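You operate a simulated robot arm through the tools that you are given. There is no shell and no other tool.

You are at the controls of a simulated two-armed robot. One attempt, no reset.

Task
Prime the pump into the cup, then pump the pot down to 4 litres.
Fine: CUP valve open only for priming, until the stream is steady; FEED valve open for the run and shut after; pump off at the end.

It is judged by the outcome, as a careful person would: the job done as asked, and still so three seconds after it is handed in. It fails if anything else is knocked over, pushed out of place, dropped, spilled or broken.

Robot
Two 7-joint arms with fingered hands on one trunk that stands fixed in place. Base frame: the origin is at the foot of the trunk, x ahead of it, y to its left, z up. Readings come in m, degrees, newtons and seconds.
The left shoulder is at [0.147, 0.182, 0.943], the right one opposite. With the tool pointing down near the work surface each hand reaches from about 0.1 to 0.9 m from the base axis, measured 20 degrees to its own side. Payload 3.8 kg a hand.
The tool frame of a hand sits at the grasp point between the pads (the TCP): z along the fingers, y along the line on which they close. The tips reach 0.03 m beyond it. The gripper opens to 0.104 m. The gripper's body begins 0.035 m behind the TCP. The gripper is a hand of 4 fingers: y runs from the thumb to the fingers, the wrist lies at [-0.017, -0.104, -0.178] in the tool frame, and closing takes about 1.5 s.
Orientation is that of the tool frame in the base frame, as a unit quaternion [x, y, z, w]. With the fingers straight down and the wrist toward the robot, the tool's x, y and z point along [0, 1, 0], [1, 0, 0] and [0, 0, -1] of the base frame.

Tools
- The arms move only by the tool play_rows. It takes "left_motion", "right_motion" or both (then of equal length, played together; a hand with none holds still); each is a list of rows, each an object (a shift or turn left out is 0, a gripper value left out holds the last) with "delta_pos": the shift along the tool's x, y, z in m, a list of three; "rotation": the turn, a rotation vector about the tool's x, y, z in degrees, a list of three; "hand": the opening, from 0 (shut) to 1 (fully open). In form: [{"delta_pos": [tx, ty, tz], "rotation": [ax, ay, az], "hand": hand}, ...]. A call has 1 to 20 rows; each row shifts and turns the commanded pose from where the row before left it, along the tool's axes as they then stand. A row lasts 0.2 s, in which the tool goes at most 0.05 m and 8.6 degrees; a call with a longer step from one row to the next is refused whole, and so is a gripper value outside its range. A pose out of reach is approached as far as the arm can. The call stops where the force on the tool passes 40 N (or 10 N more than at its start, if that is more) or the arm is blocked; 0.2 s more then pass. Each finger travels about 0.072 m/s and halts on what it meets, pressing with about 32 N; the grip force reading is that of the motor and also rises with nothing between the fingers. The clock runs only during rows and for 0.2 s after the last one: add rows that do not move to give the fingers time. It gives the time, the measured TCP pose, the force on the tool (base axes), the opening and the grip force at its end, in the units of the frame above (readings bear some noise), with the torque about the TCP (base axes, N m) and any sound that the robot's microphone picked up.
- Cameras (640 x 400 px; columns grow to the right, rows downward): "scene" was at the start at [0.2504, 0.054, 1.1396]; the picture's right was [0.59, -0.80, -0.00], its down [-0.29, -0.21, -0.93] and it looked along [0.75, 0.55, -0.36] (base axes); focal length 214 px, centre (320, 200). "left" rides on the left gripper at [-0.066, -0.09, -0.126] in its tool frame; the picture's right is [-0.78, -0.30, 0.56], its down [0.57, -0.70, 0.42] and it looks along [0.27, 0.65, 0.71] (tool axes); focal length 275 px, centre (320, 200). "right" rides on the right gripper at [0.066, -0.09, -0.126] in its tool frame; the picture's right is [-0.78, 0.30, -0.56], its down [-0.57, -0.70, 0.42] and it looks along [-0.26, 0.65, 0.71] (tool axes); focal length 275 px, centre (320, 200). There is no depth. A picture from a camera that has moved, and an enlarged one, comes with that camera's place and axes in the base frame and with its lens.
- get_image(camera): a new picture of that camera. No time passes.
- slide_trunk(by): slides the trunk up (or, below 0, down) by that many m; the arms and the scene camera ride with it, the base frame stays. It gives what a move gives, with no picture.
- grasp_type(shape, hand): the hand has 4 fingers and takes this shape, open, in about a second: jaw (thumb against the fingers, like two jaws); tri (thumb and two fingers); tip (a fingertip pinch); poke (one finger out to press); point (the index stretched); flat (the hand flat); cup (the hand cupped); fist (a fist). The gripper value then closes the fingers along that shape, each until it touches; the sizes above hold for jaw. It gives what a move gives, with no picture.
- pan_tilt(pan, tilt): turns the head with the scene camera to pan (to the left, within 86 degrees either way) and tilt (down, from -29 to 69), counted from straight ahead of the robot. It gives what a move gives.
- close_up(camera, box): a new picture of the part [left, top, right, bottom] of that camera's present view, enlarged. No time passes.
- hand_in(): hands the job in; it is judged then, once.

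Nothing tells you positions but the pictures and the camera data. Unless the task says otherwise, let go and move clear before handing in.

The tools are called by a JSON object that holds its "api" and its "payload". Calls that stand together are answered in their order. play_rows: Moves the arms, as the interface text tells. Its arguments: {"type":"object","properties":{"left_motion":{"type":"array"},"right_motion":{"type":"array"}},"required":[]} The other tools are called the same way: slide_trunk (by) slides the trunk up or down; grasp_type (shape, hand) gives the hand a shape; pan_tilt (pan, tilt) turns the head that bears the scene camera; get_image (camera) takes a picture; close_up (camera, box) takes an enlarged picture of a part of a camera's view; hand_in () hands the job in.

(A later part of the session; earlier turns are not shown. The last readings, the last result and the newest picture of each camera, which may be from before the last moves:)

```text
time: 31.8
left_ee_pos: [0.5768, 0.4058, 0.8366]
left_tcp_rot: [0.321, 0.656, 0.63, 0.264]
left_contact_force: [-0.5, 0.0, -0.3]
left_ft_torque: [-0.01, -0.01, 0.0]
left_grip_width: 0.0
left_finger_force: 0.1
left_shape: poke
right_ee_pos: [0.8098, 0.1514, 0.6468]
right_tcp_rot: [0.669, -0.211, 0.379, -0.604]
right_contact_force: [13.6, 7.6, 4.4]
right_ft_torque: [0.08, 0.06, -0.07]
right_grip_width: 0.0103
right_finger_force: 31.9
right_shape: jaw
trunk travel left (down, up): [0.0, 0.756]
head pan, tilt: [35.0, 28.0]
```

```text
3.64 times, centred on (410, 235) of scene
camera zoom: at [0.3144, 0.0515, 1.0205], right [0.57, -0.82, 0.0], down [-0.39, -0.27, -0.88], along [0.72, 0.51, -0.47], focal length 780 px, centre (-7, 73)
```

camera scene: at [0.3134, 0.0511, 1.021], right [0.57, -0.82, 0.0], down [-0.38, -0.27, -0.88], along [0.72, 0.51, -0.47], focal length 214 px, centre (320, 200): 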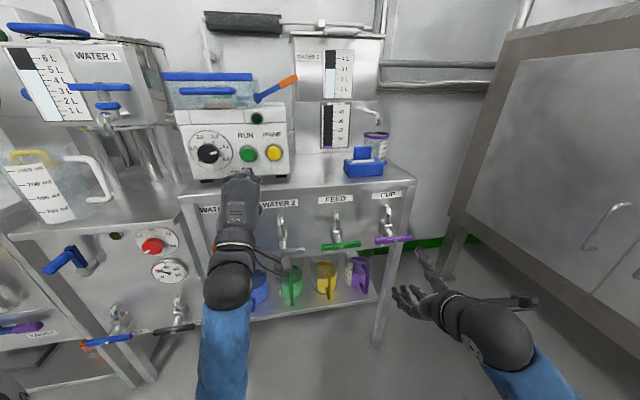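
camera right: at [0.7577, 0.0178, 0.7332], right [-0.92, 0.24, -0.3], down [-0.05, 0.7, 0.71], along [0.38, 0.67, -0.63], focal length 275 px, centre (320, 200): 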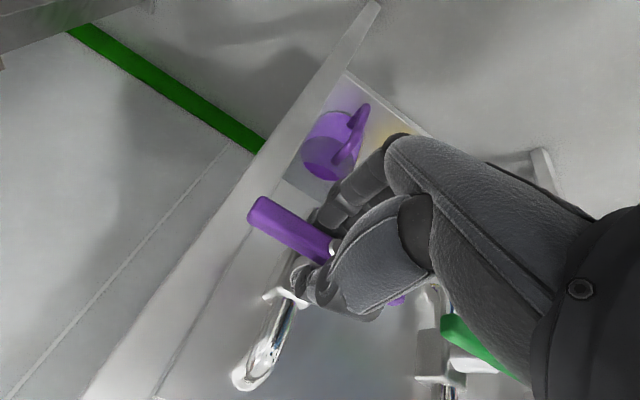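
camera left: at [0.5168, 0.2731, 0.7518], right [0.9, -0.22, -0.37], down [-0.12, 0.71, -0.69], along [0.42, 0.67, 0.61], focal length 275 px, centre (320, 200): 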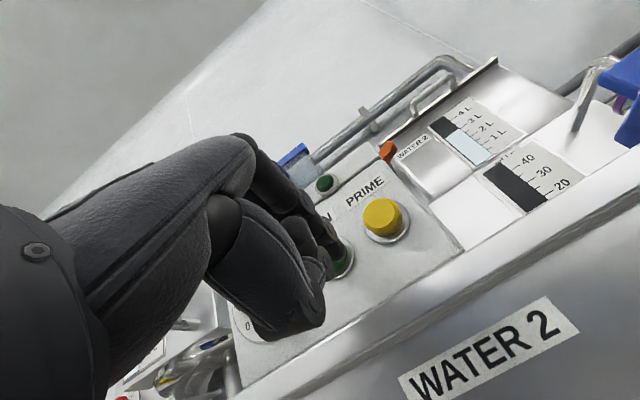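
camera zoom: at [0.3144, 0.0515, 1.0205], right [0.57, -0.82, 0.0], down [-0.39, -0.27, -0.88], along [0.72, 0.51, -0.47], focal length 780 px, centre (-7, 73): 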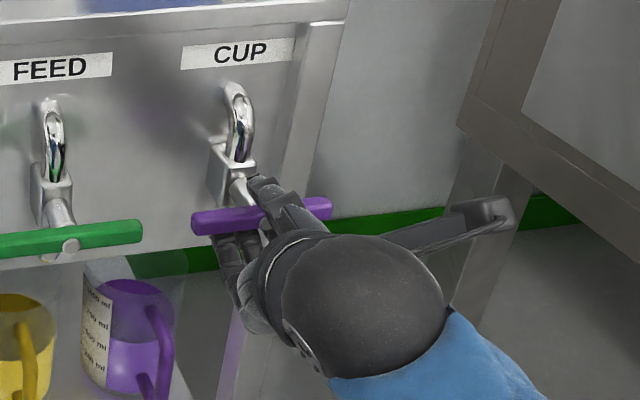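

The hand turned but the bar stayed put, so it may be against a stop in that direction or just slipping. I'll go back and test clockwise.

{"api": "play_rows", "payload": {"right_motion": [{"rotation": [0, 0, 5]}, {"rotation": [0, 0, 5]}, {"rotation": [0, 0, 5]}, {"rotation": [0, 0, 5]}, {"rotation": [0, 0, 5]}, {"rotation": [0, 0, 5]}]}}

{"api": "close_up", "payload": {"camera": "scene", "box": [340, 180, 480, 290]}}

{"api": "get_image", "payload": {"camera": "right"}}

```text
time: 33.2
left_ee_pos: [0.5773, 0.4068, 0.8355]
left_tcp_rot: [0.321, 0.656, 0.63, 0.265]
left_contact_force: [0.2, -0.3, 0.2]
left_ft_torque: [-0.01, 0.0, 0.0]
left_grip_width: 0.0
left_finger_force: 0.0
left_shape: poke
right_ee_pos: [0.8121, 0.1503, 0.6452]
right_tcp_rot: [-0.591, 0.379, -0.208, 0.681]
right_contact_force: [22.4, 6.9, 0.3]
right_ft_torque: [-0.28, -0.21, -0.25]
right_grip_width: 0.0092
right_finger_force: 31.6
right_shape: jaw
trunk travel left (down, up): [0.0, 0.756]
head pan, tilt: [35.0, 28.0]
```

```text
3.64 times, centred on (410, 235) of scene
camera zoom: at [0.3152, 0.0514, 1.0201], right [0.57, -0.82, 0.0], down [-0.39, -0.27, -0.88], along [0.72, 0.51, -0.47], focal length 780 px, centre (-7, 73)
```

zoom: 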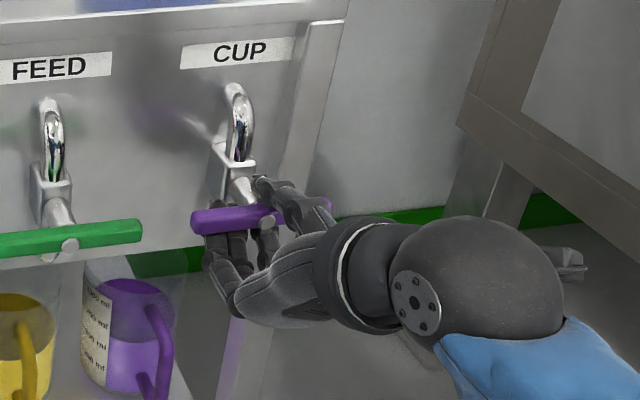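

```text
taken
camera right: at [0.7711, 0.0012, 0.7116], right [-0.96, 0.27, -0.09], down [0.08, 0.54, 0.84], along [0.27, 0.79, -0.54], focal length 275 px, centre (320, 200)
```

right: 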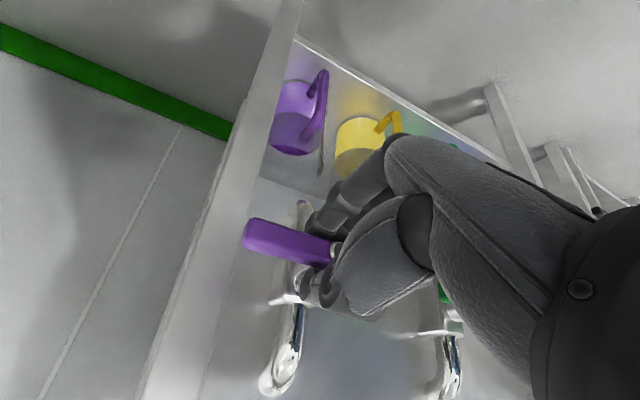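

The bar didn't move either way because the grip at the centre just twists on it. I'll get more leverage by regripping near the right end and swinging it along its arc.

{"api": "play_rows", "payload": {"right_motion": [{"hand": 0.5}, {"hand": 1.0}, {"hand": 1.0}, {"hand": 1.0}, {"hand": 1.0}, {"hand": 1.0}, {"rotation": [0, 0, -5]}, {"rotation": [0, 0, -5]}, {"rotation": [0, 0, -5]}, {"delta_pos": [0.018, 0, 0]}, {"delta_pos": [0.018, 0, 0]}]}}

{"api": "get_image", "payload": {"camera": "right"}}

{"api": "close_up", "payload": {"camera": "scene", "box": [340, 180, 480, 290]}}

```text
time: 35.6
left_ee_pos: [0.5765, 0.4058, 0.8372]
left_tcp_rot: [0.32, 0.656, 0.631, 0.264]
left_contact_force: [0.3, 0.0, 0.4]
left_ft_torque: [0.01, 0.0, 0.03]
left_grip_width: 0.0
left_finger_force: 0.1
left_shape: poke
right_ee_pos: [0.8321, 0.1237, 0.6483]
right_tcp_rot: [-0.636, 0.297, -0.297, 0.647]
right_contact_force: [-0.7, -0.5, 0.0]
right_ft_torque: [0.01, -0.02, 0.01]
right_grip_width: 0.1036
right_finger_force: 0.0
right_shape: jaw
trunk travel left (down, up): [0.0, 0.756]
head pan, tilt: [35.0, 28.0]
```

```text
taken
camera right: at [0.7786, -0.0097, 0.7341], right [-0.92, 0.24, -0.3], down [-0.05, 0.7, 0.71], along [0.38, 0.67, -0.63], focal length 275 px, centre (320, 200)
```

right: 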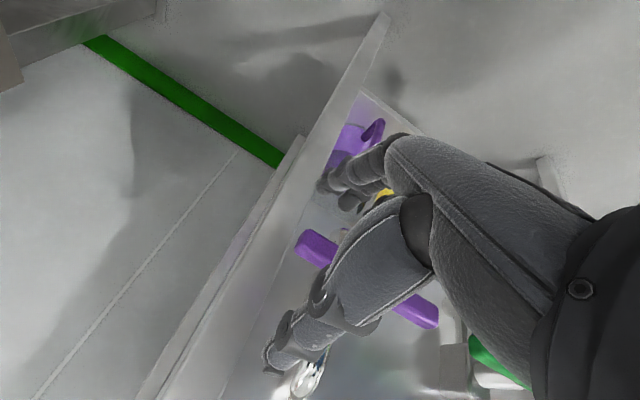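

```text
3.64 times, centred on (410, 235) of scene
camera zoom: at [0.3139, 0.0512, 1.0206], right [0.57, -0.82, 0.0], down [-0.38, -0.27, -0.88], along [0.72, 0.51, -0.47], focal length 780 px, centre (-7, 73)
```

zoom: 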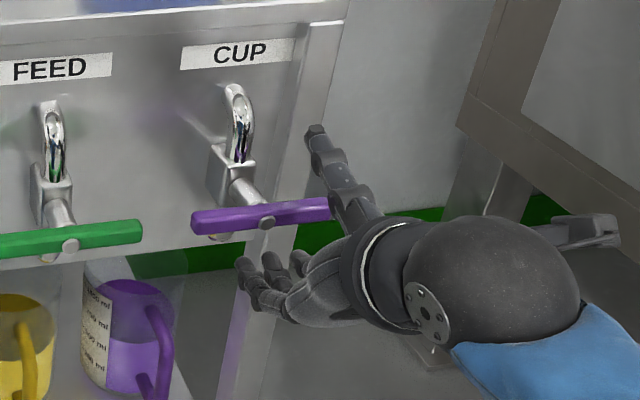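

I'll close on the right end and swing it up (counter-clockwise), turning the hand in step, for an 18° test.

{"api": "play_rows", "payload": {"right_motion": [{"hand": 0.5}, {"hand": 0.3}, {"hand": 0.1}, {"hand": 0.0}, {"hand": 0.0}, {"hand": 0.0}, {"hand": 0.0}, {"hand": 0.0}, {"delta_pos": [-0.0002, -0.0039, 0], "rotation": [0, 0, -6]}, {"delta_pos": [-0.0002, -0.0039, 0], "rotation": [0, 0, -6]}, {"delta_pos": [-0.0002, -0.0039, 0], "rotation": [0, 0, -6]}]}}

{"api": "close_up", "payload": {"camera": "scene", "box": [340, 180, 480, 290]}}

```text
time: 38.0
left_ee_pos: [0.5768, 0.4071, 0.8337]
left_tcp_rot: [0.322, 0.656, 0.629, 0.265]
left_contact_force: [0.4, 0.9, -0.3]
left_ft_torque: [0.0, 0.01, -0.04]
left_grip_width: 0.0001
left_finger_force: 0.1
left_shape: poke
right_ee_pos: [0.8326, 0.1259, 0.6583]
right_tcp_rot: [0.675, -0.194, 0.394, -0.593]
right_contact_force: [18.3, 12.7, -3.4]
right_ft_torque: [-0.09, 0.0, -0.01]
right_grip_width: 0.0058
right_finger_force: 31.8
right_shape: jaw
trunk travel left (down, up): [0.0, 0.756]
head pan, tilt: [35.0, 28.0]
```

```text
3.64 times, centred on (410, 235) of scene
camera zoom: at [0.3155, 0.052, 1.02], right [0.57, -0.82, 0.0], down [-0.39, -0.27, -0.88], along [0.72, 0.51, -0.47], focal length 780 px, centre (-7, 73)
```

zoom: 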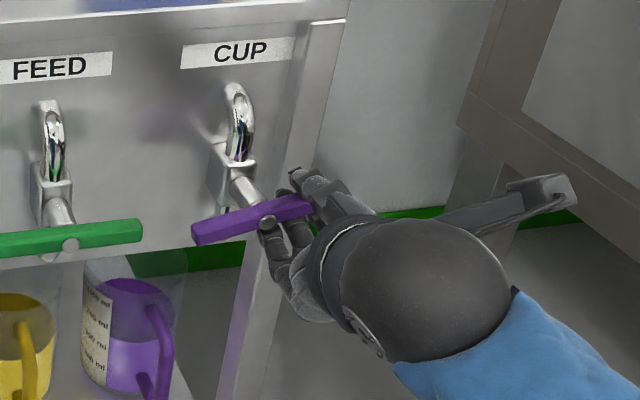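

The bar is turning counter-clockwise with little effort, so I'll continue the arc.

{"api": "play_rows", "payload": {"right_motion": [{"delta_pos": [-0.0003, -0.0045, 0.001], "rotation": [0, 0, -7]}, {"delta_pos": [-0.0003, -0.0045, 0.001], "rotation": [0, 0, -7]}, {"delta_pos": [-0.0003, -0.0045, 0.001], "rotation": [0, 0, -7]}, {"delta_pos": [-0.0003, -0.0045, 0], "rotation": [0, 0, -7]}]}}

{"api": "close_up", "payload": {"camera": "scene", "box": [340, 180, 480, 290]}}

```text
time: 39.0
left_ee_pos: [0.5772, 0.4042, 0.8359]
left_tcp_rot: [0.32, 0.656, 0.631, 0.264]
left_contact_force: [0.1, -0.9, -0.7]
left_ft_torque: [0.03, 0.0, 0.06]
left_grip_width: 0.0
left_finger_force: 0.0
left_shape: poke
right_ee_pos: [0.8285, 0.1331, 0.6741]
right_tcp_rot: [0.701, -0.024, 0.527, -0.48]
right_contact_force: [1.7, -3.5, 0.4]
right_ft_torque: [-0.1, -0.02, 0.03]
right_grip_width: 0.0072
right_finger_force: 32.0
right_shape: jaw
trunk travel left (down, up): [0.0, 0.756]
head pan, tilt: [35.0, 28.0]
```

```text
3.64 times, centred on (410, 235) of scene
camera zoom: at [0.314, 0.0506, 1.0206], right [0.57, -0.82, 0.0], down [-0.39, -0.27, -0.88], along [0.72, 0.51, -0.47], focal length 780 px, centre (-7, 73)
```

zoom: 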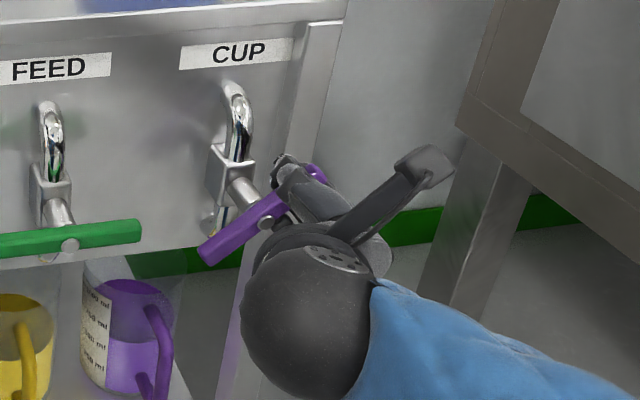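

It's at about 45° and moving freely, so I'll continue to 90°.

{"api": "play_rows", "payload": {"right_motion": [{"delta_pos": [-0.0003, -0.0048, 0], "rotation": [0, 0, -7.3]}, {"delta_pos": [-0.0003, -0.0048, 0], "rotation": [0, 0, -7.3]}, {"delta_pos": [-0.0003, -0.0048, 0], "rotation": [0, 0, -7.3]}, {"delta_pos": [-0.0003, -0.0048, 0], "rotation": [0, 0, -7.3]}]}}

{"api": "close_up", "payload": {"camera": "scene", "box": [340, 180, 480, 290]}}

```text
time: 40.0
left_ee_pos: [0.5762, 0.4057, 0.8365]
left_tcp_rot: [0.321, 0.655, 0.63, 0.266]
left_contact_force: [-0.6, -0.2, 0.4]
left_ft_torque: [0.0, 0.03, -0.05]
left_grip_width: 0.0003
left_finger_force: 0.2
left_shape: poke
right_ee_pos: [0.8165, 0.1455, 0.684]
right_tcp_rot: [0.684, 0.152, 0.633, -0.33]
right_contact_force: [5.2, -4.1, 7.2]
right_ft_torque: [-0.05, -0.15, -0.11]
right_grip_width: 0.0072
right_finger_force: 31.5
right_shape: jaw
trunk travel left (down, up): [0.0, 0.756]
head pan, tilt: [35.0, 28.0]
```

```text
3.64 times, centred on (410, 235) of scene
camera zoom: at [0.3136, 0.0505, 1.0209], right [0.57, -0.82, 0.0], down [-0.38, -0.27, -0.88], along [0.72, 0.51, -0.47], focal length 780 px, centre (-7, 73)
```

zoom: 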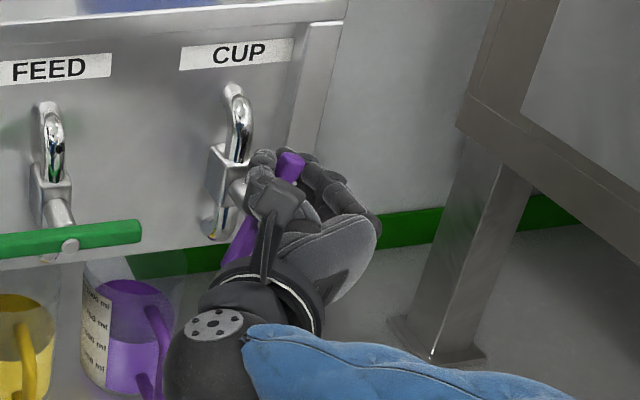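

It's at about 75°, so I'll finish the quarter turn.

{"api": "play_rows", "payload": {"right_motion": [{"delta_pos": [-0.0003, -0.005, 0], "rotation": [0, 0, -7.3]}, {"delta_pos": [-0.0003, -0.005, 0], "rotation": [0, 0, -7.3]}, {"delta_pos": [0, -0.002, 0], "rotation": [0, 0, -2]}]}}

{"api": "close_up", "payload": {"camera": "scene", "box": [340, 180, 480, 290]}}

{"api": "get_image", "payload": {"camera": "right"}}

```text
time: 40.8
left_ee_pos: [0.5789, 0.4073, 0.8349]
left_tcp_rot: [0.32, 0.656, 0.63, 0.264]
left_contact_force: [0.6, -0.1, -0.4]
left_ft_torque: [-0.01, 0.01, -0.01]
left_grip_width: 0.0001
left_finger_force: 0.1
left_shape: poke
right_ee_pos: [0.8085, 0.1548, 0.6863]
right_tcp_rot: [0.656, 0.252, 0.67, -0.238]
right_contact_force: [24.0, 13.2, 8.4]
right_ft_torque: [-0.01, -0.29, 0.03]
right_grip_width: 0.0064
right_finger_force: 32.1
right_shape: jaw
right hand out of reach, approached as far as the arm can: row 3
trunk travel left (down, up): [0.0, 0.756]
head pan, tilt: [35.0, 28.0]
```

```text
3.64 times, centred on (410, 235) of scene
camera zoom: at [0.3147, 0.0522, 1.0203], right [0.57, -0.82, 0.0], down [-0.39, -0.27, -0.88], along [0.72, 0.51, -0.47], focal length 780 px, centre (-7, 73)
```

zoom: 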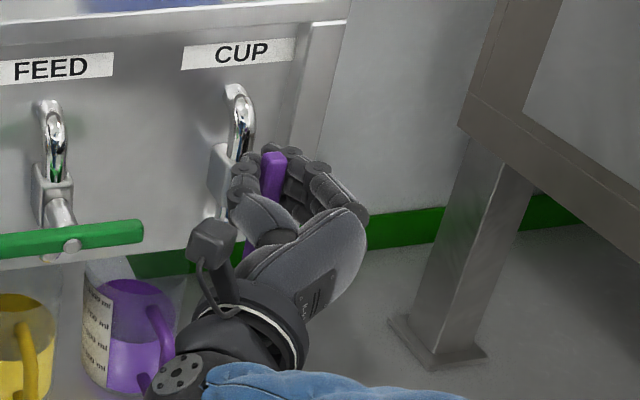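

```text
taken
camera right: at [0.6524, 0.1409, 0.7479], right [-0.21, -0.6, -0.78], down [-0.12, 0.8, -0.58], along [0.97, -0.03, -0.24], focal length 275 px, centre (320, 200)
```

right: 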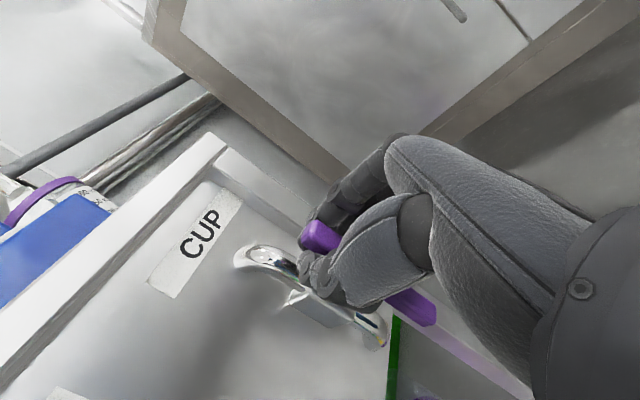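

CUP's bar is now vertical (open), and I'll keep the right hand on it. The left poke fingertip sits about 0.03 m past its TCP, and PRIME refines to [0.675, 0.446, 0.877]. I'll line the fingertip up 3 cm in front of PRIME.

{"api": "play_rows", "payload": {"left_motion": [{"rotation": [-4.5, 0, 0]}, {"delta_pos": [-0.017, 0.02, 0.01]}, {"delta_pos": [-0.017, 0.02, 0.01]}, {"delta_pos": [0, 0, 0.01]}, {"delta_pos": [0, 0, 0.01]}]}}

{"api": "get_image", "payload": {"camera": "left"}}

{"api": "get_image", "payload": {"camera": "scene"}}

{"api": "close_up", "payload": {"camera": "scene", "box": [180, 90, 320, 220]}}

```text
time: 42.0
left_ee_pos: [0.6304, 0.4061, 0.8738]
left_tcp_rot: [0.31, 0.631, 0.655, 0.277]
left_contact_force: [0.2, 0.0, 0.3]
left_ft_torque: [0.0, 0.0, -0.02]
left_grip_width: 0.0002
left_finger_force: 0.1
left_shape: poke
right_ee_pos: [0.808, 0.1541, 0.687]
right_tcp_rot: [0.657, 0.25, 0.67, -0.238]
right_contact_force: [26.2, 21.6, 10.1]
right_ft_torque: [0.01, -0.29, 0.08]
right_grip_width: 0.0064
right_finger_force: 32.7
right_shape: jaw
trunk travel left (down, up): [0.0, 0.756]
head pan, tilt: [35.0, 28.0]
```

```text
taken
camera left: at [0.5754, 0.278, 0.7792], right [0.92, -0.21, -0.33], down [-0.07, 0.74, -0.66], along [0.38, 0.63, 0.67], focal length 275 px, centre (320, 200)
```

left: 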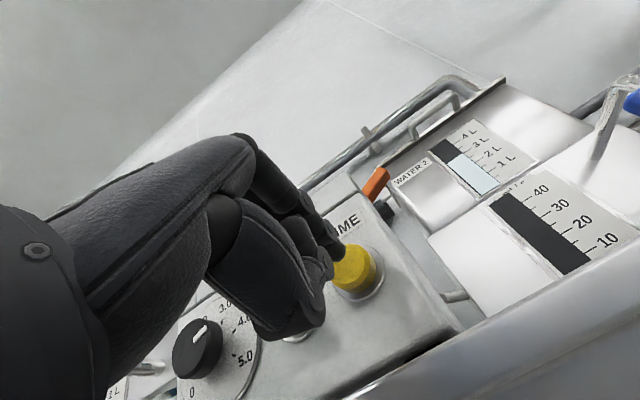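

```text
taken
camera scene: at [0.3146, 0.0524, 1.0203], right [0.57, -0.82, 0.0], down [-0.39, -0.27, -0.88], along [0.72, 0.51, -0.47], focal length 214 px, centre (320, 200)
```

scene: 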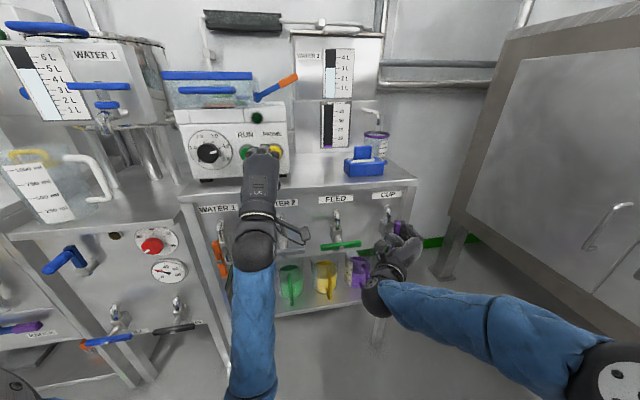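

```text
3.08 times, centred on (250, 155) of scene
camera zoom: at [0.3146, 0.0524, 1.0203], right [0.57, -0.82, 0.0], down [-0.39, -0.27, -0.88], along [0.72, 0.51, -0.47], focal length 660 px, centre (535, 338)
```

zoom: 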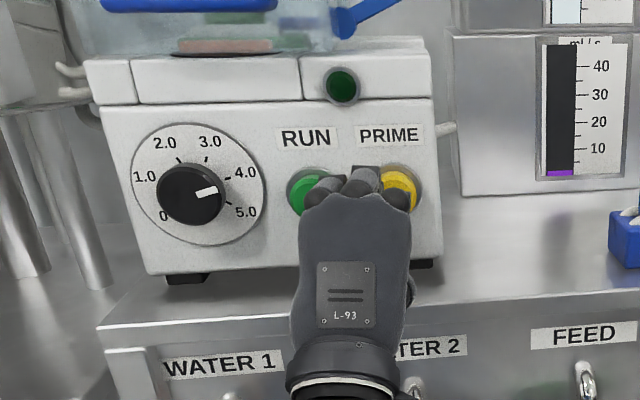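

The fingertip should land on PRIME's centre. I'll advance in small steps and watch the force.

{"api": "play_rows", "payload": {"left_motion": [{"delta_pos": [0, 0, 0.01]}, {"delta_pos": [0, 0, 0.006]}, {"delta_pos": [0, 0, 0.005]}]}}

{"api": "get_image", "payload": {"camera": "left"}}

{"api": "close_up", "payload": {"camera": "scene", "box": [300, 80, 420, 190]}}

```text
time: 42.8
left_ee_pos: [0.6464, 0.4191, 0.8762]
left_tcp_rot: [0.31, 0.631, 0.655, 0.277]
left_contact_force: [-3.1, -0.8, -0.1]
left_ft_torque: [0.0, 0.0, 0.06]
left_grip_width: 0.0004
left_finger_force: 0.1
left_shape: poke
right_ee_pos: [0.8071, 0.1528, 0.6866]
right_tcp_rot: [0.657, 0.25, 0.67, -0.237]
right_contact_force: [26.7, 23.0, 9.9]
right_ft_torque: [0.06, -0.31, 0.14]
right_grip_width: 0.0059
right_finger_force: 32.5
right_shape: jaw
trunk travel left (down, up): [0.0, 0.756]
head pan, tilt: [35.0, 28.0]
heard: click
```

```text
taken
camera left: at [0.5914, 0.2913, 0.7798], right [0.92, -0.21, -0.33], down [-0.07, 0.75, -0.66], along [0.38, 0.63, 0.67], focal length 275 px, centre (320, 200)
```

left: 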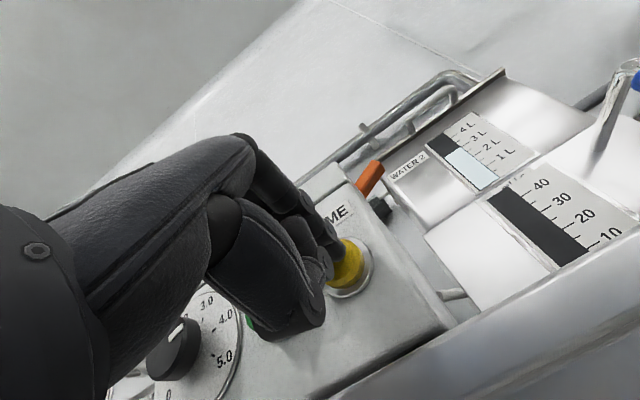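

```text
3.64 times, centred on (360, 135) of scene
camera zoom: at [0.3145, 0.0524, 1.0204], right [0.57, -0.82, 0.0], down [-0.39, -0.27, -0.88], along [0.72, 0.51, -0.47], focal length 780 px, centre (174, 436)
```

zoom: 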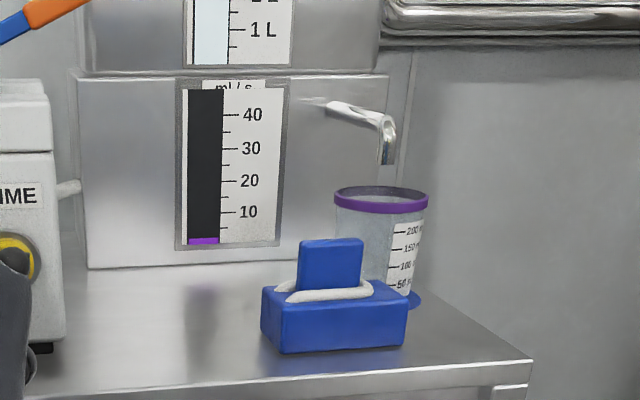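

I heard a click at about 3 N. I'll hold for a moment and look for the lamp and any flow.

{"api": "play_rows", "payload": {"left_motion": [{"delta_pos": [0, 0, 0.001]}, {"delta_pos": [0, 0, 0]}]}}

{"api": "close_up", "payload": {"camera": "scene", "box": [180, 70, 420, 200]}}

{"api": "close_up", "payload": {"camera": "scene", "box": [310, 90, 410, 180]}}

```text
time: 43.4
left_ee_pos: [0.6467, 0.4207, 0.8741]
left_tcp_rot: [0.31, 0.631, 0.655, 0.278]
left_contact_force: [-3.2, -2.4, 0.7]
left_ft_torque: [0.03, -0.03, 0.07]
left_grip_width: 0.0
left_finger_force: 0.1
left_shape: poke
right_ee_pos: [0.8073, 0.153, 0.6854]
right_tcp_rot: [0.656, 0.25, 0.671, -0.238]
right_contact_force: [26.8, 23.0, 9.3]
right_ft_torque: [0.03, -0.32, 0.09]
right_grip_width: 0.0061
right_finger_force: 31.8
right_shape: jaw
trunk travel left (down, up): [0.0, 0.756]
head pan, tilt: [35.0, 28.0]
```

```text
2.67 times, centred on (300, 135) of scene
camera zoom: at [0.3145, 0.0524, 1.0204], right [0.57, -0.82, 0.0], down [-0.39, -0.27, -0.88], along [0.72, 0.51, -0.47], focal length 572 px, centre (373, 373)
```

zoom: 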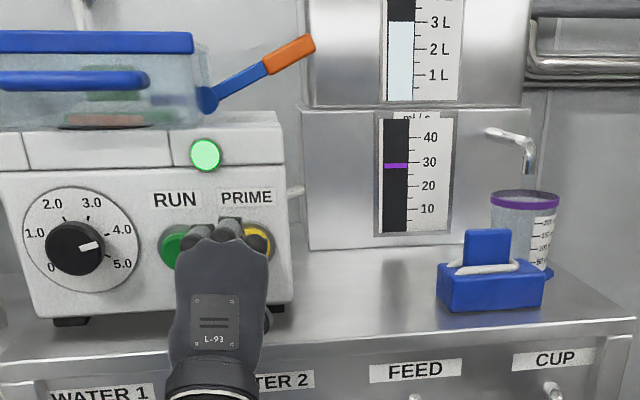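

```text
4.44 times, centred on (360, 135) of scene
camera zoom: at [0.3145, 0.0524, 1.0204], right [0.57, -0.82, 0.0], down [-0.39, -0.27, -0.88], along [0.72, 0.51, -0.47], focal length 953 px, centre (142, 489)
```

zoom: 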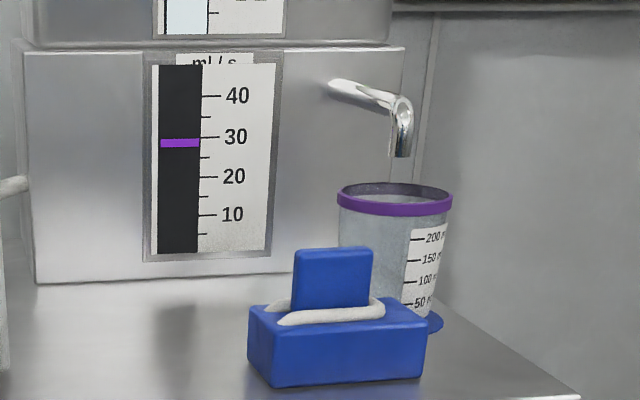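

The pump is running: the lamp is lit and the flow reads about 28 ml/s. I'll step in short intervals and watch the spout, the cup and the flow indicator.

{"api": "play_rows", "payload": {"left_motion": [{"delta_pos": [0, 0, 0]}]}}

{"api": "close_up", "payload": {"camera": "scene", "box": [310, 90, 410, 180]}}

```text
time: 43.8
left_ee_pos: [0.6476, 0.4202, 0.8739]
left_tcp_rot: [0.311, 0.63, 0.655, 0.278]
left_contact_force: [-3.7, -0.2, 0.4]
left_ft_torque: [0.03, 0.0, 0.07]
left_grip_width: 0.0
left_finger_force: 0.2
left_shape: poke
right_ee_pos: [0.8086, 0.1531, 0.685]
right_tcp_rot: [0.657, 0.25, 0.67, -0.239]
right_contact_force: [27.0, 22.6, 9.7]
right_ft_torque: [0.08, -0.25, 0.12]
right_grip_width: 0.0063
right_finger_force: 31.8
right_shape: jaw
trunk travel left (down, up): [0.0, 0.756]
head pan, tilt: [35.0, 28.0]
```

```text
4.44 times, centred on (360, 135) of scene
camera zoom: at [0.3145, 0.0524, 1.0204], right [0.57, -0.82, 0.0], down [-0.39, -0.27, -0.88], along [0.72, 0.51, -0.47], focal length 953 px, centre (142, 489)
```

zoom: 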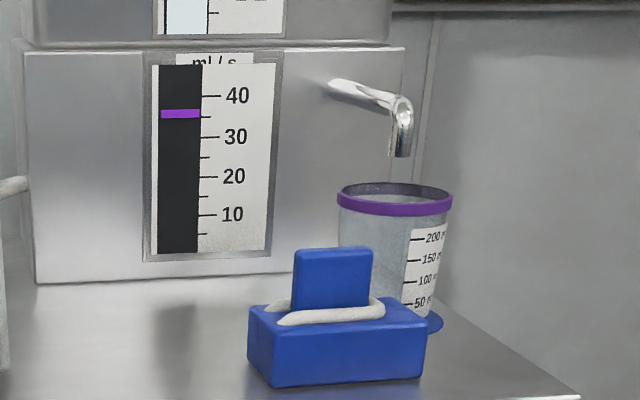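

{"api": "play_rows", "payload": {"left_motion": [{"delta_pos": [0, 0, 0]}]}}

{"api": "close_up", "payload": {"camera": "scene", "box": [310, 90, 410, 180]}}

```text
time: 44.2
left_ee_pos: [0.6484, 0.4202, 0.8759]
left_tcp_rot: [0.31, 0.631, 0.655, 0.278]
left_contact_force: [-2.4, -1.1, 1.2]
left_ft_torque: [0.04, 0.0, 0.04]
left_grip_width: 0.0
left_finger_force: 0.1
left_shape: poke
right_ee_pos: [0.8083, 0.1531, 0.6873]
right_tcp_rot: [0.656, 0.25, 0.671, -0.238]
right_contact_force: [27.5, 24.2, 9.3]
right_ft_torque: [0.05, -0.23, 0.07]
right_grip_width: 0.0063
right_finger_force: 32.4
right_shape: jaw
trunk travel left (down, up): [0.0, 0.756]
head pan, tilt: [35.0, 28.0]
```

```text
4.44 times, centred on (360, 135) of scene
camera zoom: at [0.3145, 0.0524, 1.0204], right [0.57, -0.82, 0.0], down [-0.39, -0.27, -0.88], along [0.72, 0.51, -0.47], focal length 953 px, centre (142, 489)
```

zoom: 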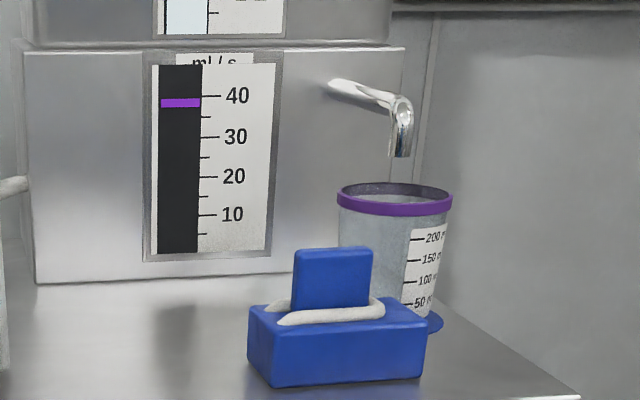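

{"api": "play_rows", "payload": {"left_motion": [{"delta_pos": [0, 0, 0]}, {"delta_pos": [0, 0, 0]}]}}

{"api": "close_up", "payload": {"camera": "scene", "box": [310, 90, 410, 180]}}

{"api": "get_image", "payload": {"camera": "scene"}}

```text
time: 44.8
left_ee_pos: [0.6475, 0.4195, 0.8741]
left_tcp_rot: [0.31, 0.631, 0.655, 0.278]
left_contact_force: [-3.3, -1.9, 1.4]
left_ft_torque: [0.03, -0.02, 0.05]
left_grip_width: 0.0
left_finger_force: 0.1
left_shape: poke
right_ee_pos: [0.8075, 0.1524, 0.6869]
right_tcp_rot: [0.657, 0.25, 0.671, -0.238]
right_contact_force: [27.2, 24.3, 8.3]
right_ft_torque: [0.05, -0.26, 0.11]
right_grip_width: 0.0061
right_finger_force: 32.0
right_shape: jaw
trunk travel left (down, up): [0.0, 0.756]
head pan, tilt: [35.0, 28.0]
```

```text
4.44 times, centred on (360, 135) of scene
camera zoom: at [0.3146, 0.0524, 1.0204], right [0.57, -0.82, 0.0], down [-0.39, -0.27, -0.88], along [0.72, 0.51, -0.47], focal length 953 px, centre (142, 489)
```

zoom: 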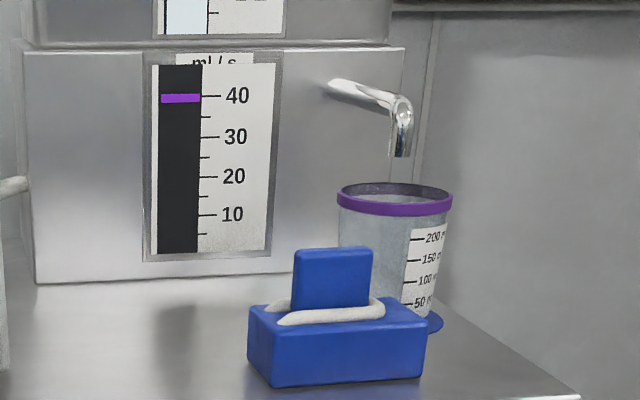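

```text
taken
camera scene: at [0.3146, 0.0524, 1.0204], right [0.57, -0.82, 0.0], down [-0.39, -0.27, -0.88], along [0.72, 0.51, -0.47], focal length 214 px, centre (320, 200)
```

scene: 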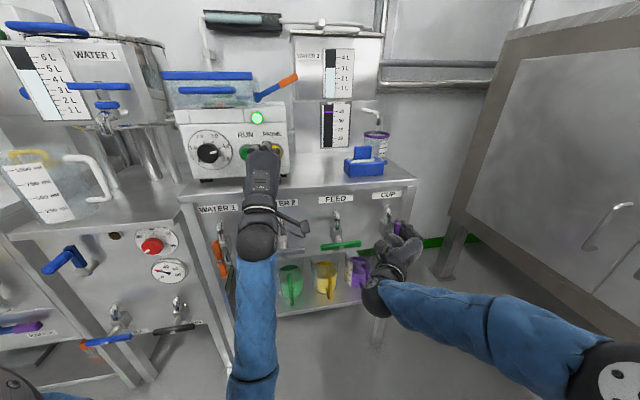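

The sight tube on the wall is filling from the left as water pushes the air along. I'll keep watching the sight tube, spout and cup.

{"api": "play_rows", "payload": {"left_motion": [{"delta_pos": [0, 0, 0]}]}}

{"api": "close_up", "payload": {"camera": "scene", "box": [180, 0, 420, 180]}}

```text
time: 45.2
left_ee_pos: [0.6469, 0.4188, 0.8746]
left_tcp_rot: [0.31, 0.631, 0.655, 0.277]
left_contact_force: [-2.9, -1.6, 1.1]
left_ft_torque: [0.07, -0.03, 0.04]
left_grip_width: 0.0
left_finger_force: 0.1
left_shape: poke
right_ee_pos: [0.8093, 0.1531, 0.6864]
right_tcp_rot: [0.656, 0.249, 0.671, -0.238]
right_contact_force: [27.6, 23.2, 9.8]
right_ft_torque: [0.04, -0.27, 0.06]
right_grip_width: 0.006
right_finger_force: 32.3
right_shape: jaw
trunk travel left (down, up): [0.0, 0.756]
head pan, tilt: [35.0, 28.0]
```

```text
2.22 times, centred on (300, 90) of scene
camera zoom: at [0.3146, 0.0524, 1.0203], right [0.57, -0.82, 0.0], down [-0.39, -0.27, -0.88], along [0.72, 0.51, -0.47], focal length 477 px, centre (364, 444)
```

zoom: 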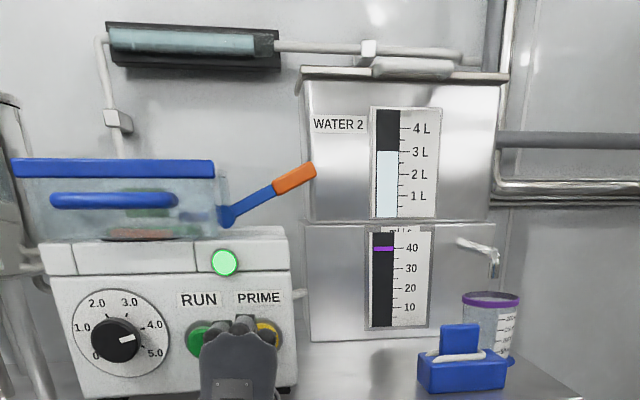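

{"api": "play_rows", "payload": {"left_motion": [{"delta_pos": [0, 0, 0]}]}}

{"api": "close_up", "payload": {"camera": "scene", "box": [200, 0, 420, 180]}}

```text
time: 45.6
left_ee_pos: [0.6468, 0.4203, 0.8749]
left_tcp_rot: [0.31, 0.631, 0.655, 0.277]
left_contact_force: [-3.5, -1.4, 0.5]
left_ft_torque: [0.03, -0.01, 0.07]
left_grip_width: 0.0003
left_finger_force: 0.0
left_shape: poke
right_ee_pos: [0.8079, 0.1536, 0.6851]
right_tcp_rot: [0.657, 0.251, 0.67, -0.239]
right_contact_force: [27.8, 24.0, 8.7]
right_ft_torque: [0.07, -0.25, 0.08]
right_grip_width: 0.0062
right_finger_force: 31.9
right_shape: jaw
trunk travel left (down, up): [0.0, 0.756]
head pan, tilt: [35.0, 28.0]
```

```text
2.22 times, centred on (310, 90) of scene
camera zoom: at [0.3146, 0.0524, 1.0203], right [0.57, -0.82, 0.0], down [-0.39, -0.27, -0.88], along [0.72, 0.51, -0.47], focal length 477 px, centre (342, 444)
```

zoom: 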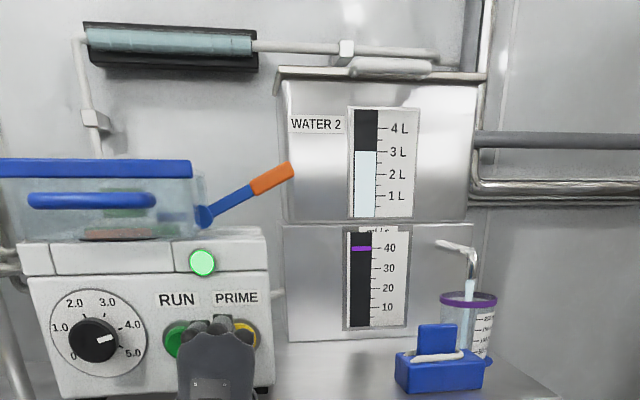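

A stream has started at the spout. I'll check whether it is steady and watch the cup level.

{"api": "close_up", "payload": {"camera": "scene", "box": [340, 95, 410, 180]}}

{"api": "play_rows", "payload": {"left_motion": [{"delta_pos": [0, 0, 0]}]}}

{"api": "close_up", "payload": {"camera": "scene", "box": [200, 0, 420, 180]}}

{"api": "close_up", "payload": {"camera": "scene", "box": [340, 95, 410, 180]}}

```text
4.71 times, centred on (375, 138) of scene
camera zoom: at [0.3146, 0.0524, 1.0203], right [0.57, -0.82, 0.0], down [-0.39, -0.27, -0.88], along [0.72, 0.51, -0.47], focal length 1009 px, centre (61, 494)
```

zoom: 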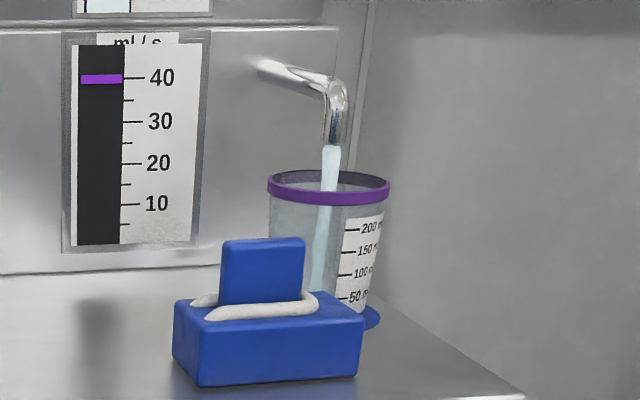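

```text
time: 46.0
left_ee_pos: [0.6466, 0.4194, 0.8748]
left_tcp_rot: [0.309, 0.631, 0.656, 0.276]
left_contact_force: [-3.2, -1.1, -0.7]
left_ft_torque: [0.02, 0.01, 0.1]
left_grip_width: 0.0001
left_finger_force: 0.1
left_shape: poke
right_ee_pos: [0.8084, 0.1522, 0.6855]
right_tcp_rot: [0.657, 0.25, 0.67, -0.237]
right_contact_force: [27.1, 24.3, 8.5]
right_ft_torque: [0.04, -0.24, 0.09]
right_grip_width: 0.0062
right_finger_force: 31.9
right_shape: jaw
trunk travel left (down, up): [0.0, 0.756]
head pan, tilt: [35.0, 28.0]
```

```text
2.22 times, centred on (310, 90) of scene
camera zoom: at [0.3146, 0.0524, 1.0203], right [0.57, -0.82, 0.0], down [-0.39, -0.27, -0.88], along [0.72, 0.51, -0.47], focal length 477 px, centre (342, 444)
```

zoom: 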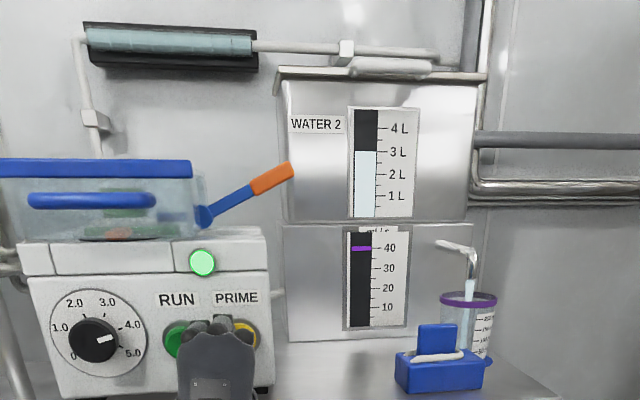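

```text
4.71 times, centred on (375, 138) of scene
camera zoom: at [0.3146, 0.0524, 1.0203], right [0.57, -0.82, 0.0], down [-0.39, -0.27, -0.88], along [0.72, 0.51, -0.47], focal length 1009 px, centre (61, 494)
```

zoom: 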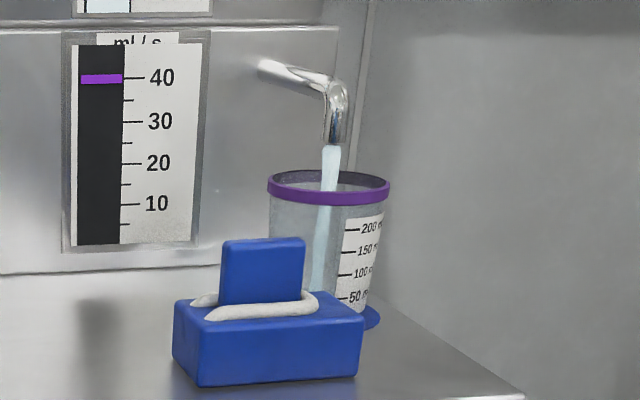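

The flow reads a steady 40 ml/s. I'll check the sight tube for remaining air.

{"api": "close_up", "payload": {"camera": "scene", "box": [195, 0, 295, 40]}}

{"api": "play_rows", "payload": {"left_motion": [{"delta_pos": [0, 0, 0]}]}}

{"api": "close_up", "payload": {"camera": "scene", "box": [195, 0, 295, 40]}}

{"api": "close_up", "payload": {"camera": "scene", "box": [340, 95, 410, 180]}}

```text
6.40 times, centred on (245, 20) of scene
camera zoom: at [0.3146, 0.0524, 1.0203], right [0.57, -0.82, 0.0], down [-0.39, -0.27, -0.88], along [0.72, 0.51, -0.47], focal length 1373 px, centre (800, 1352)
```

zoom: 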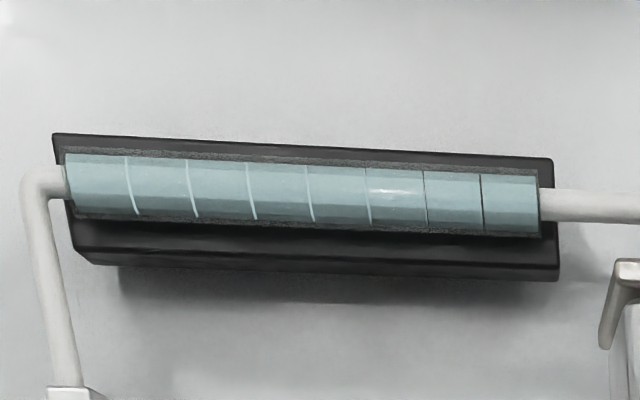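

```text
time: 46.4
left_ee_pos: [0.6477, 0.4199, 0.8753]
left_tcp_rot: [0.31, 0.631, 0.655, 0.277]
left_contact_force: [-2.9, -2.0, 0.8]
left_ft_torque: [0.02, -0.04, 0.05]
left_grip_width: 0.0
left_finger_force: 0.0
left_shape: poke
right_ee_pos: [0.8083, 0.1525, 0.6878]
right_tcp_rot: [0.657, 0.251, 0.67, -0.239]
right_contact_force: [27.1, 23.8, 8.5]
right_ft_torque: [0.03, -0.26, 0.09]
right_grip_width: 0.0063
right_finger_force: 31.6
right_shape: jaw
trunk travel left (down, up): [0.0, 0.756]
head pan, tilt: [35.0, 28.0]
```

```text
6.40 times, centred on (245, 20) of scene
camera zoom: at [0.3146, 0.0524, 1.0203], right [0.57, -0.82, 0.0], down [-0.39, -0.27, -0.88], along [0.72, 0.51, -0.47], focal length 1373 px, centre (800, 1352)
```

zoom: 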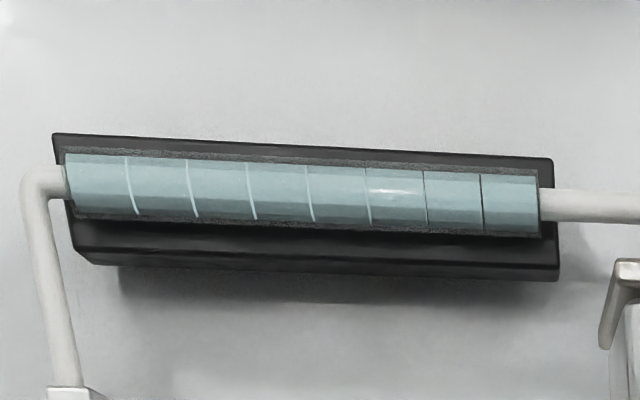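

```text
4.71 times, centred on (375, 138) of scene
camera zoom: at [0.3146, 0.0524, 1.0203], right [0.57, -0.82, 0.0], down [-0.39, -0.27, -0.88], along [0.72, 0.51, -0.47], focal length 1009 px, centre (61, 494)
```

zoom: 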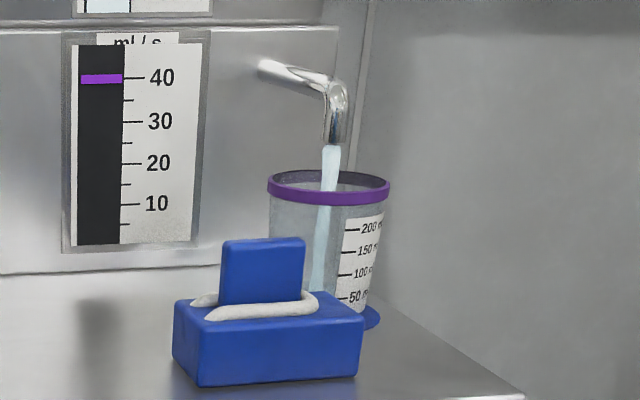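

The sight tube is full and the stream looks constant. I'll give it one more short moment to be sure, still far from filling the cup, then release PRIME.

{"api": "play_rows", "payload": {"left_motion": [{"delta_pos": [0, 0, 0]}, {"delta_pos": [0, 0, 0]}]}}

{"api": "close_up", "payload": {"camera": "scene", "box": [340, 95, 410, 180]}}

```text
time: 47.0
left_ee_pos: [0.6473, 0.4195, 0.8739]
left_tcp_rot: [0.31, 0.631, 0.655, 0.278]
left_contact_force: [-3.1, -2.1, 0.8]
left_ft_torque: [0.0, 0.0, 0.07]
left_grip_width: 0.0002
left_finger_force: 0.0
left_shape: poke
right_ee_pos: [0.808, 0.1528, 0.6868]
right_tcp_rot: [0.657, 0.251, 0.67, -0.238]
right_contact_force: [27.6, 23.6, 8.4]
right_ft_torque: [0.04, -0.24, 0.09]
right_grip_width: 0.0063
right_finger_force: 32.1
right_shape: jaw
trunk travel left (down, up): [0.0, 0.756]
head pan, tilt: [35.0, 28.0]
```

```text
4.71 times, centred on (375, 138) of scene
camera zoom: at [0.3146, 0.0524, 1.0203], right [0.57, -0.82, 0.0], down [-0.39, -0.27, -0.88], along [0.72, 0.51, -0.47], focal length 1009 px, centre (61, 494)
```

zoom: 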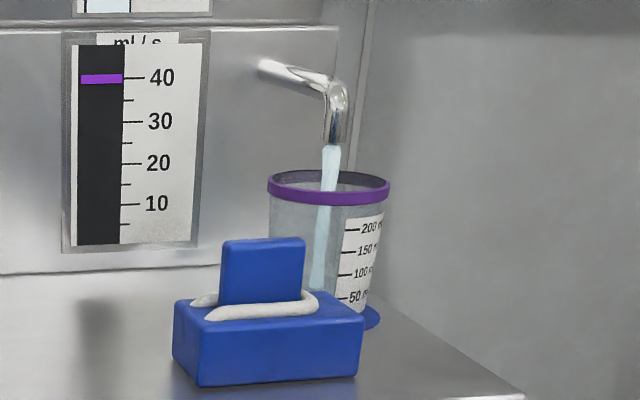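

The stream has been steady for over a second, so I'll release PRIME by backing the finger off 4 cm.

{"api": "play_rows", "payload": {"left_motion": [{"delta_pos": [0, 0, -0.02]}, {"delta_pos": [0, 0, -0.02]}]}}

{"api": "close_up", "payload": {"camera": "scene", "box": [180, 0, 420, 180]}}

```text
time: 47.6
left_ee_pos: [0.6167, 0.3953, 0.8744]
left_tcp_rot: [0.309, 0.632, 0.655, 0.276]
left_contact_force: [0.5, 0.0, -0.2]
left_ft_torque: [-0.01, 0.03, -0.03]
left_grip_width: 0.0
left_finger_force: 0.2
left_shape: poke
right_ee_pos: [0.808, 0.153, 0.6852]
right_tcp_rot: [0.658, 0.25, 0.67, -0.238]
right_contact_force: [24.6, 22.1, 8.7]
right_ft_torque: [0.03, -0.23, 0.05]
right_grip_width: 0.0061
right_finger_force: 32.0
right_shape: jaw
trunk travel left (down, up): [0.0, 0.756]
head pan, tilt: [35.0, 28.0]
```

```text
2.22 times, centred on (300, 90) of scene
camera zoom: at [0.3147, 0.0525, 1.0203], right [0.57, -0.82, 0.0], down [-0.39, -0.27, -0.88], along [0.72, 0.51, -0.47], focal length 477 px, centre (364, 444)
```

zoom: 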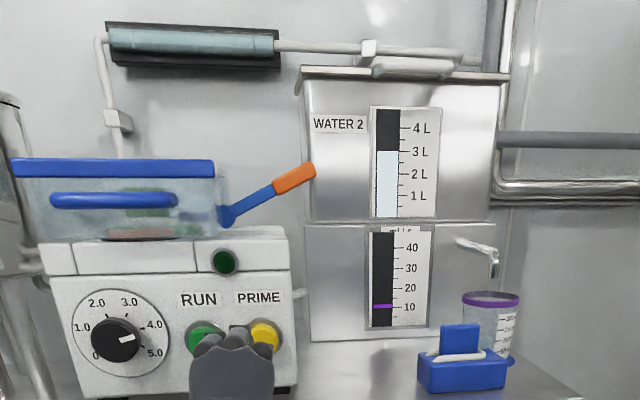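

PRIME is momentary, and with the finger off it the pump has stopped. Now I'll shut CUP by swinging the bar back clockwise.

{"api": "play_rows", "payload": {"right_motion": [{"delta_pos": [-0.0003, 0.0049, 0.001], "rotation": [0, 0, 7]}, {"delta_pos": [-0.0003, 0.0049, 0.001], "rotation": [0, 0, 7]}, {"delta_pos": [-0.0003, 0.0049, 0.001], "rotation": [0, 0, 7]}, {"delta_pos": [-0.0003, 0.0049, 0], "rotation": [0, 0, 7]}, {"delta_pos": [-0.0003, 0.0049, 0], "rotation": [0, 0, 7]}, {"delta_pos": [-0.0003, 0.0049, 0], "rotation": [0, 0, 7]}]}}

{"api": "close_up", "payload": {"camera": "scene", "box": [340, 180, 480, 290]}}

```text
time: 49.0
left_ee_pos: [0.6159, 0.3938, 0.8732]
left_tcp_rot: [0.31, 0.631, 0.655, 0.277]
left_contact_force: [-0.2, 0.7, 0.2]
left_ft_torque: [-0.02, 0.02, -0.02]
left_grip_width: 0.0
left_finger_force: 0.1
left_shape: poke
right_ee_pos: [0.8281, 0.1349, 0.674]
right_tcp_rot: [0.702, -0.002, 0.54, -0.463]
right_contact_force: [19.7, 16.9, 1.7]
right_ft_torque: [-0.04, 0.07, 0.11]
right_grip_width: 0.006
right_finger_force: 32.8
right_shape: jaw
trunk travel left (down, up): [0.0, 0.756]
head pan, tilt: [35.0, 28.0]
```

```text
3.64 times, centred on (410, 235) of scene
camera zoom: at [0.3149, 0.0524, 1.0201], right [0.57, -0.82, 0.0], down [-0.39, -0.27, -0.88], along [0.72, 0.51, -0.47], focal length 780 px, centre (-7, 73)
```

zoom: 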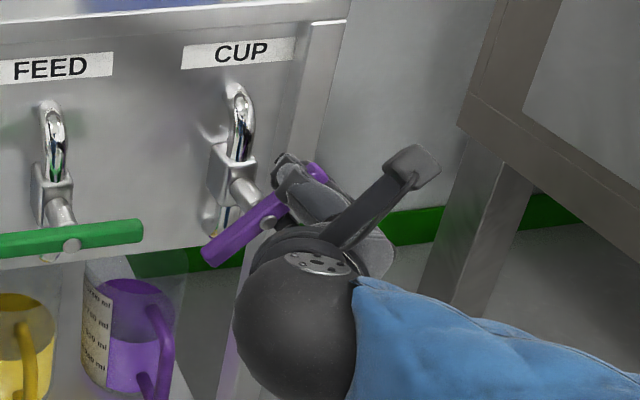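

{"api": "play_rows", "payload": {"right_motion": [{"delta_pos": [-0.0003, 0.0047, 0.001], "rotation": [0, 0, 7]}, {"delta_pos": [-0.0003, 0.0047, 0.001], "rotation": [0, 0, 7]}, {"delta_pos": [-0.0003, 0.0047, 0], "rotation": [0, 0, 7]}, {"delta_pos": [-0.0003, 0.0047, 0], "rotation": [0, 0, 7]}, {"delta_pos": [-0.0003, 0.0047, 0], "rotation": [0, 0, 7]}, {"delta_pos": [-0.0003, 0.0047, 0], "rotation": [0, 0, 7]}, {"delta_pos": [0, 0.004, 0], "rotation": [0, 0, 6]}]}}

{"api": "close_up", "payload": {"camera": "scene", "box": [340, 180, 480, 290]}}

```text
time: 50.6
left_ee_pos: [0.6166, 0.3947, 0.8743]
left_tcp_rot: [0.309, 0.631, 0.656, 0.277]
left_contact_force: [-0.5, 1.2, 0.1]
left_ft_torque: [-0.01, 0.01, 0.01]
left_grip_width: 0.0
left_finger_force: 0.1
left_shape: poke
right_ee_pos: [0.8364, 0.1263, 0.6512]
right_tcp_rot: [-0.639, 0.287, -0.306, 0.644]
right_contact_force: [-1.4, 14.9, 2.5]
right_ft_torque: [-0.04, 0.0, 0.2]
right_grip_width: 0.0063
right_finger_force: 32.1
right_shape: jaw
trunk travel left (down, up): [0.0, 0.756]
head pan, tilt: [35.0, 28.0]
```

```text
3.64 times, centred on (410, 235) of scene
camera zoom: at [0.3134, 0.0521, 1.0208], right [0.57, -0.82, 0.0], down [-0.38, -0.27, -0.88], along [0.72, 0.51, -0.47], focal length 780 px, centre (-7, 73)
```

zoom: 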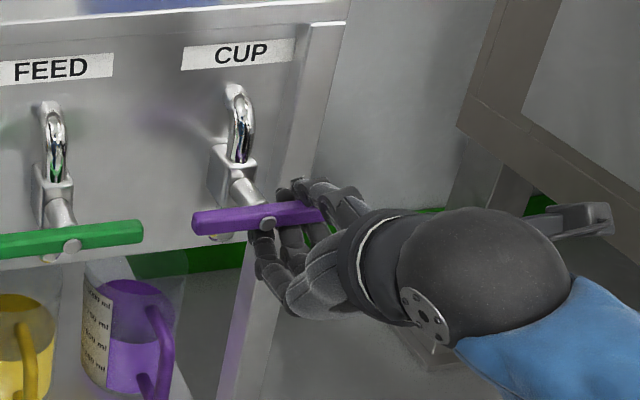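

It's almost back to horizontal. I'll press it the last few millimetres down to its stop.

{"api": "play_rows", "payload": {"right_motion": [{"delta_pos": [0, 0.004, 0], "rotation": [0, 0, 1]}, {"delta_pos": [0, 0.004, 0]}]}}

{"api": "close_up", "payload": {"camera": "scene", "box": [340, 180, 480, 290]}}

```text
time: 51.2
left_ee_pos: [0.6144, 0.3931, 0.8771]
left_tcp_rot: [0.309, 0.63, 0.655, 0.279]
left_contact_force: [-0.2, 0.4, 0.1]
left_ft_torque: [0.04, 0.03, 0.01]
left_grip_width: 0.0001
left_finger_force: 0.1
left_shape: poke
right_ee_pos: [0.8377, 0.1259, 0.6463]
right_tcp_rot: [-0.635, 0.29, -0.303, 0.649]
right_contact_force: [0.8, 15.4, 19.0]
right_ft_torque: [0.1, -0.17, 0.13]
right_grip_width: 0.0071
right_finger_force: 31.9
right_shape: jaw
trunk travel left (down, up): [0.0, 0.756]
head pan, tilt: [35.0, 28.0]
```

```text
3.64 times, centred on (410, 235) of scene
camera zoom: at [0.3118, 0.0518, 1.0216], right [0.57, -0.82, 0.0], down [-0.38, -0.27, -0.88], along [0.72, 0.51, -0.47], focal length 780 px, centre (-7, 73)
```

zoom: 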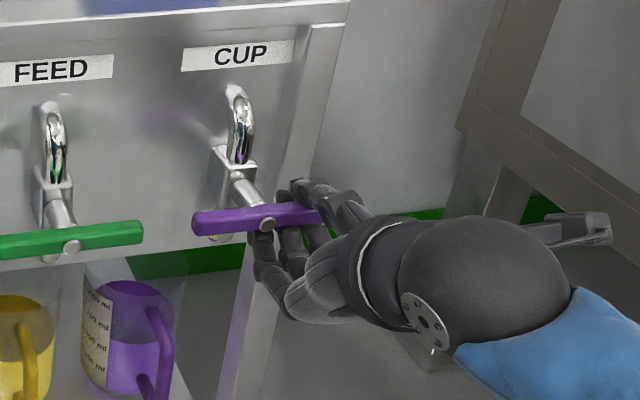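

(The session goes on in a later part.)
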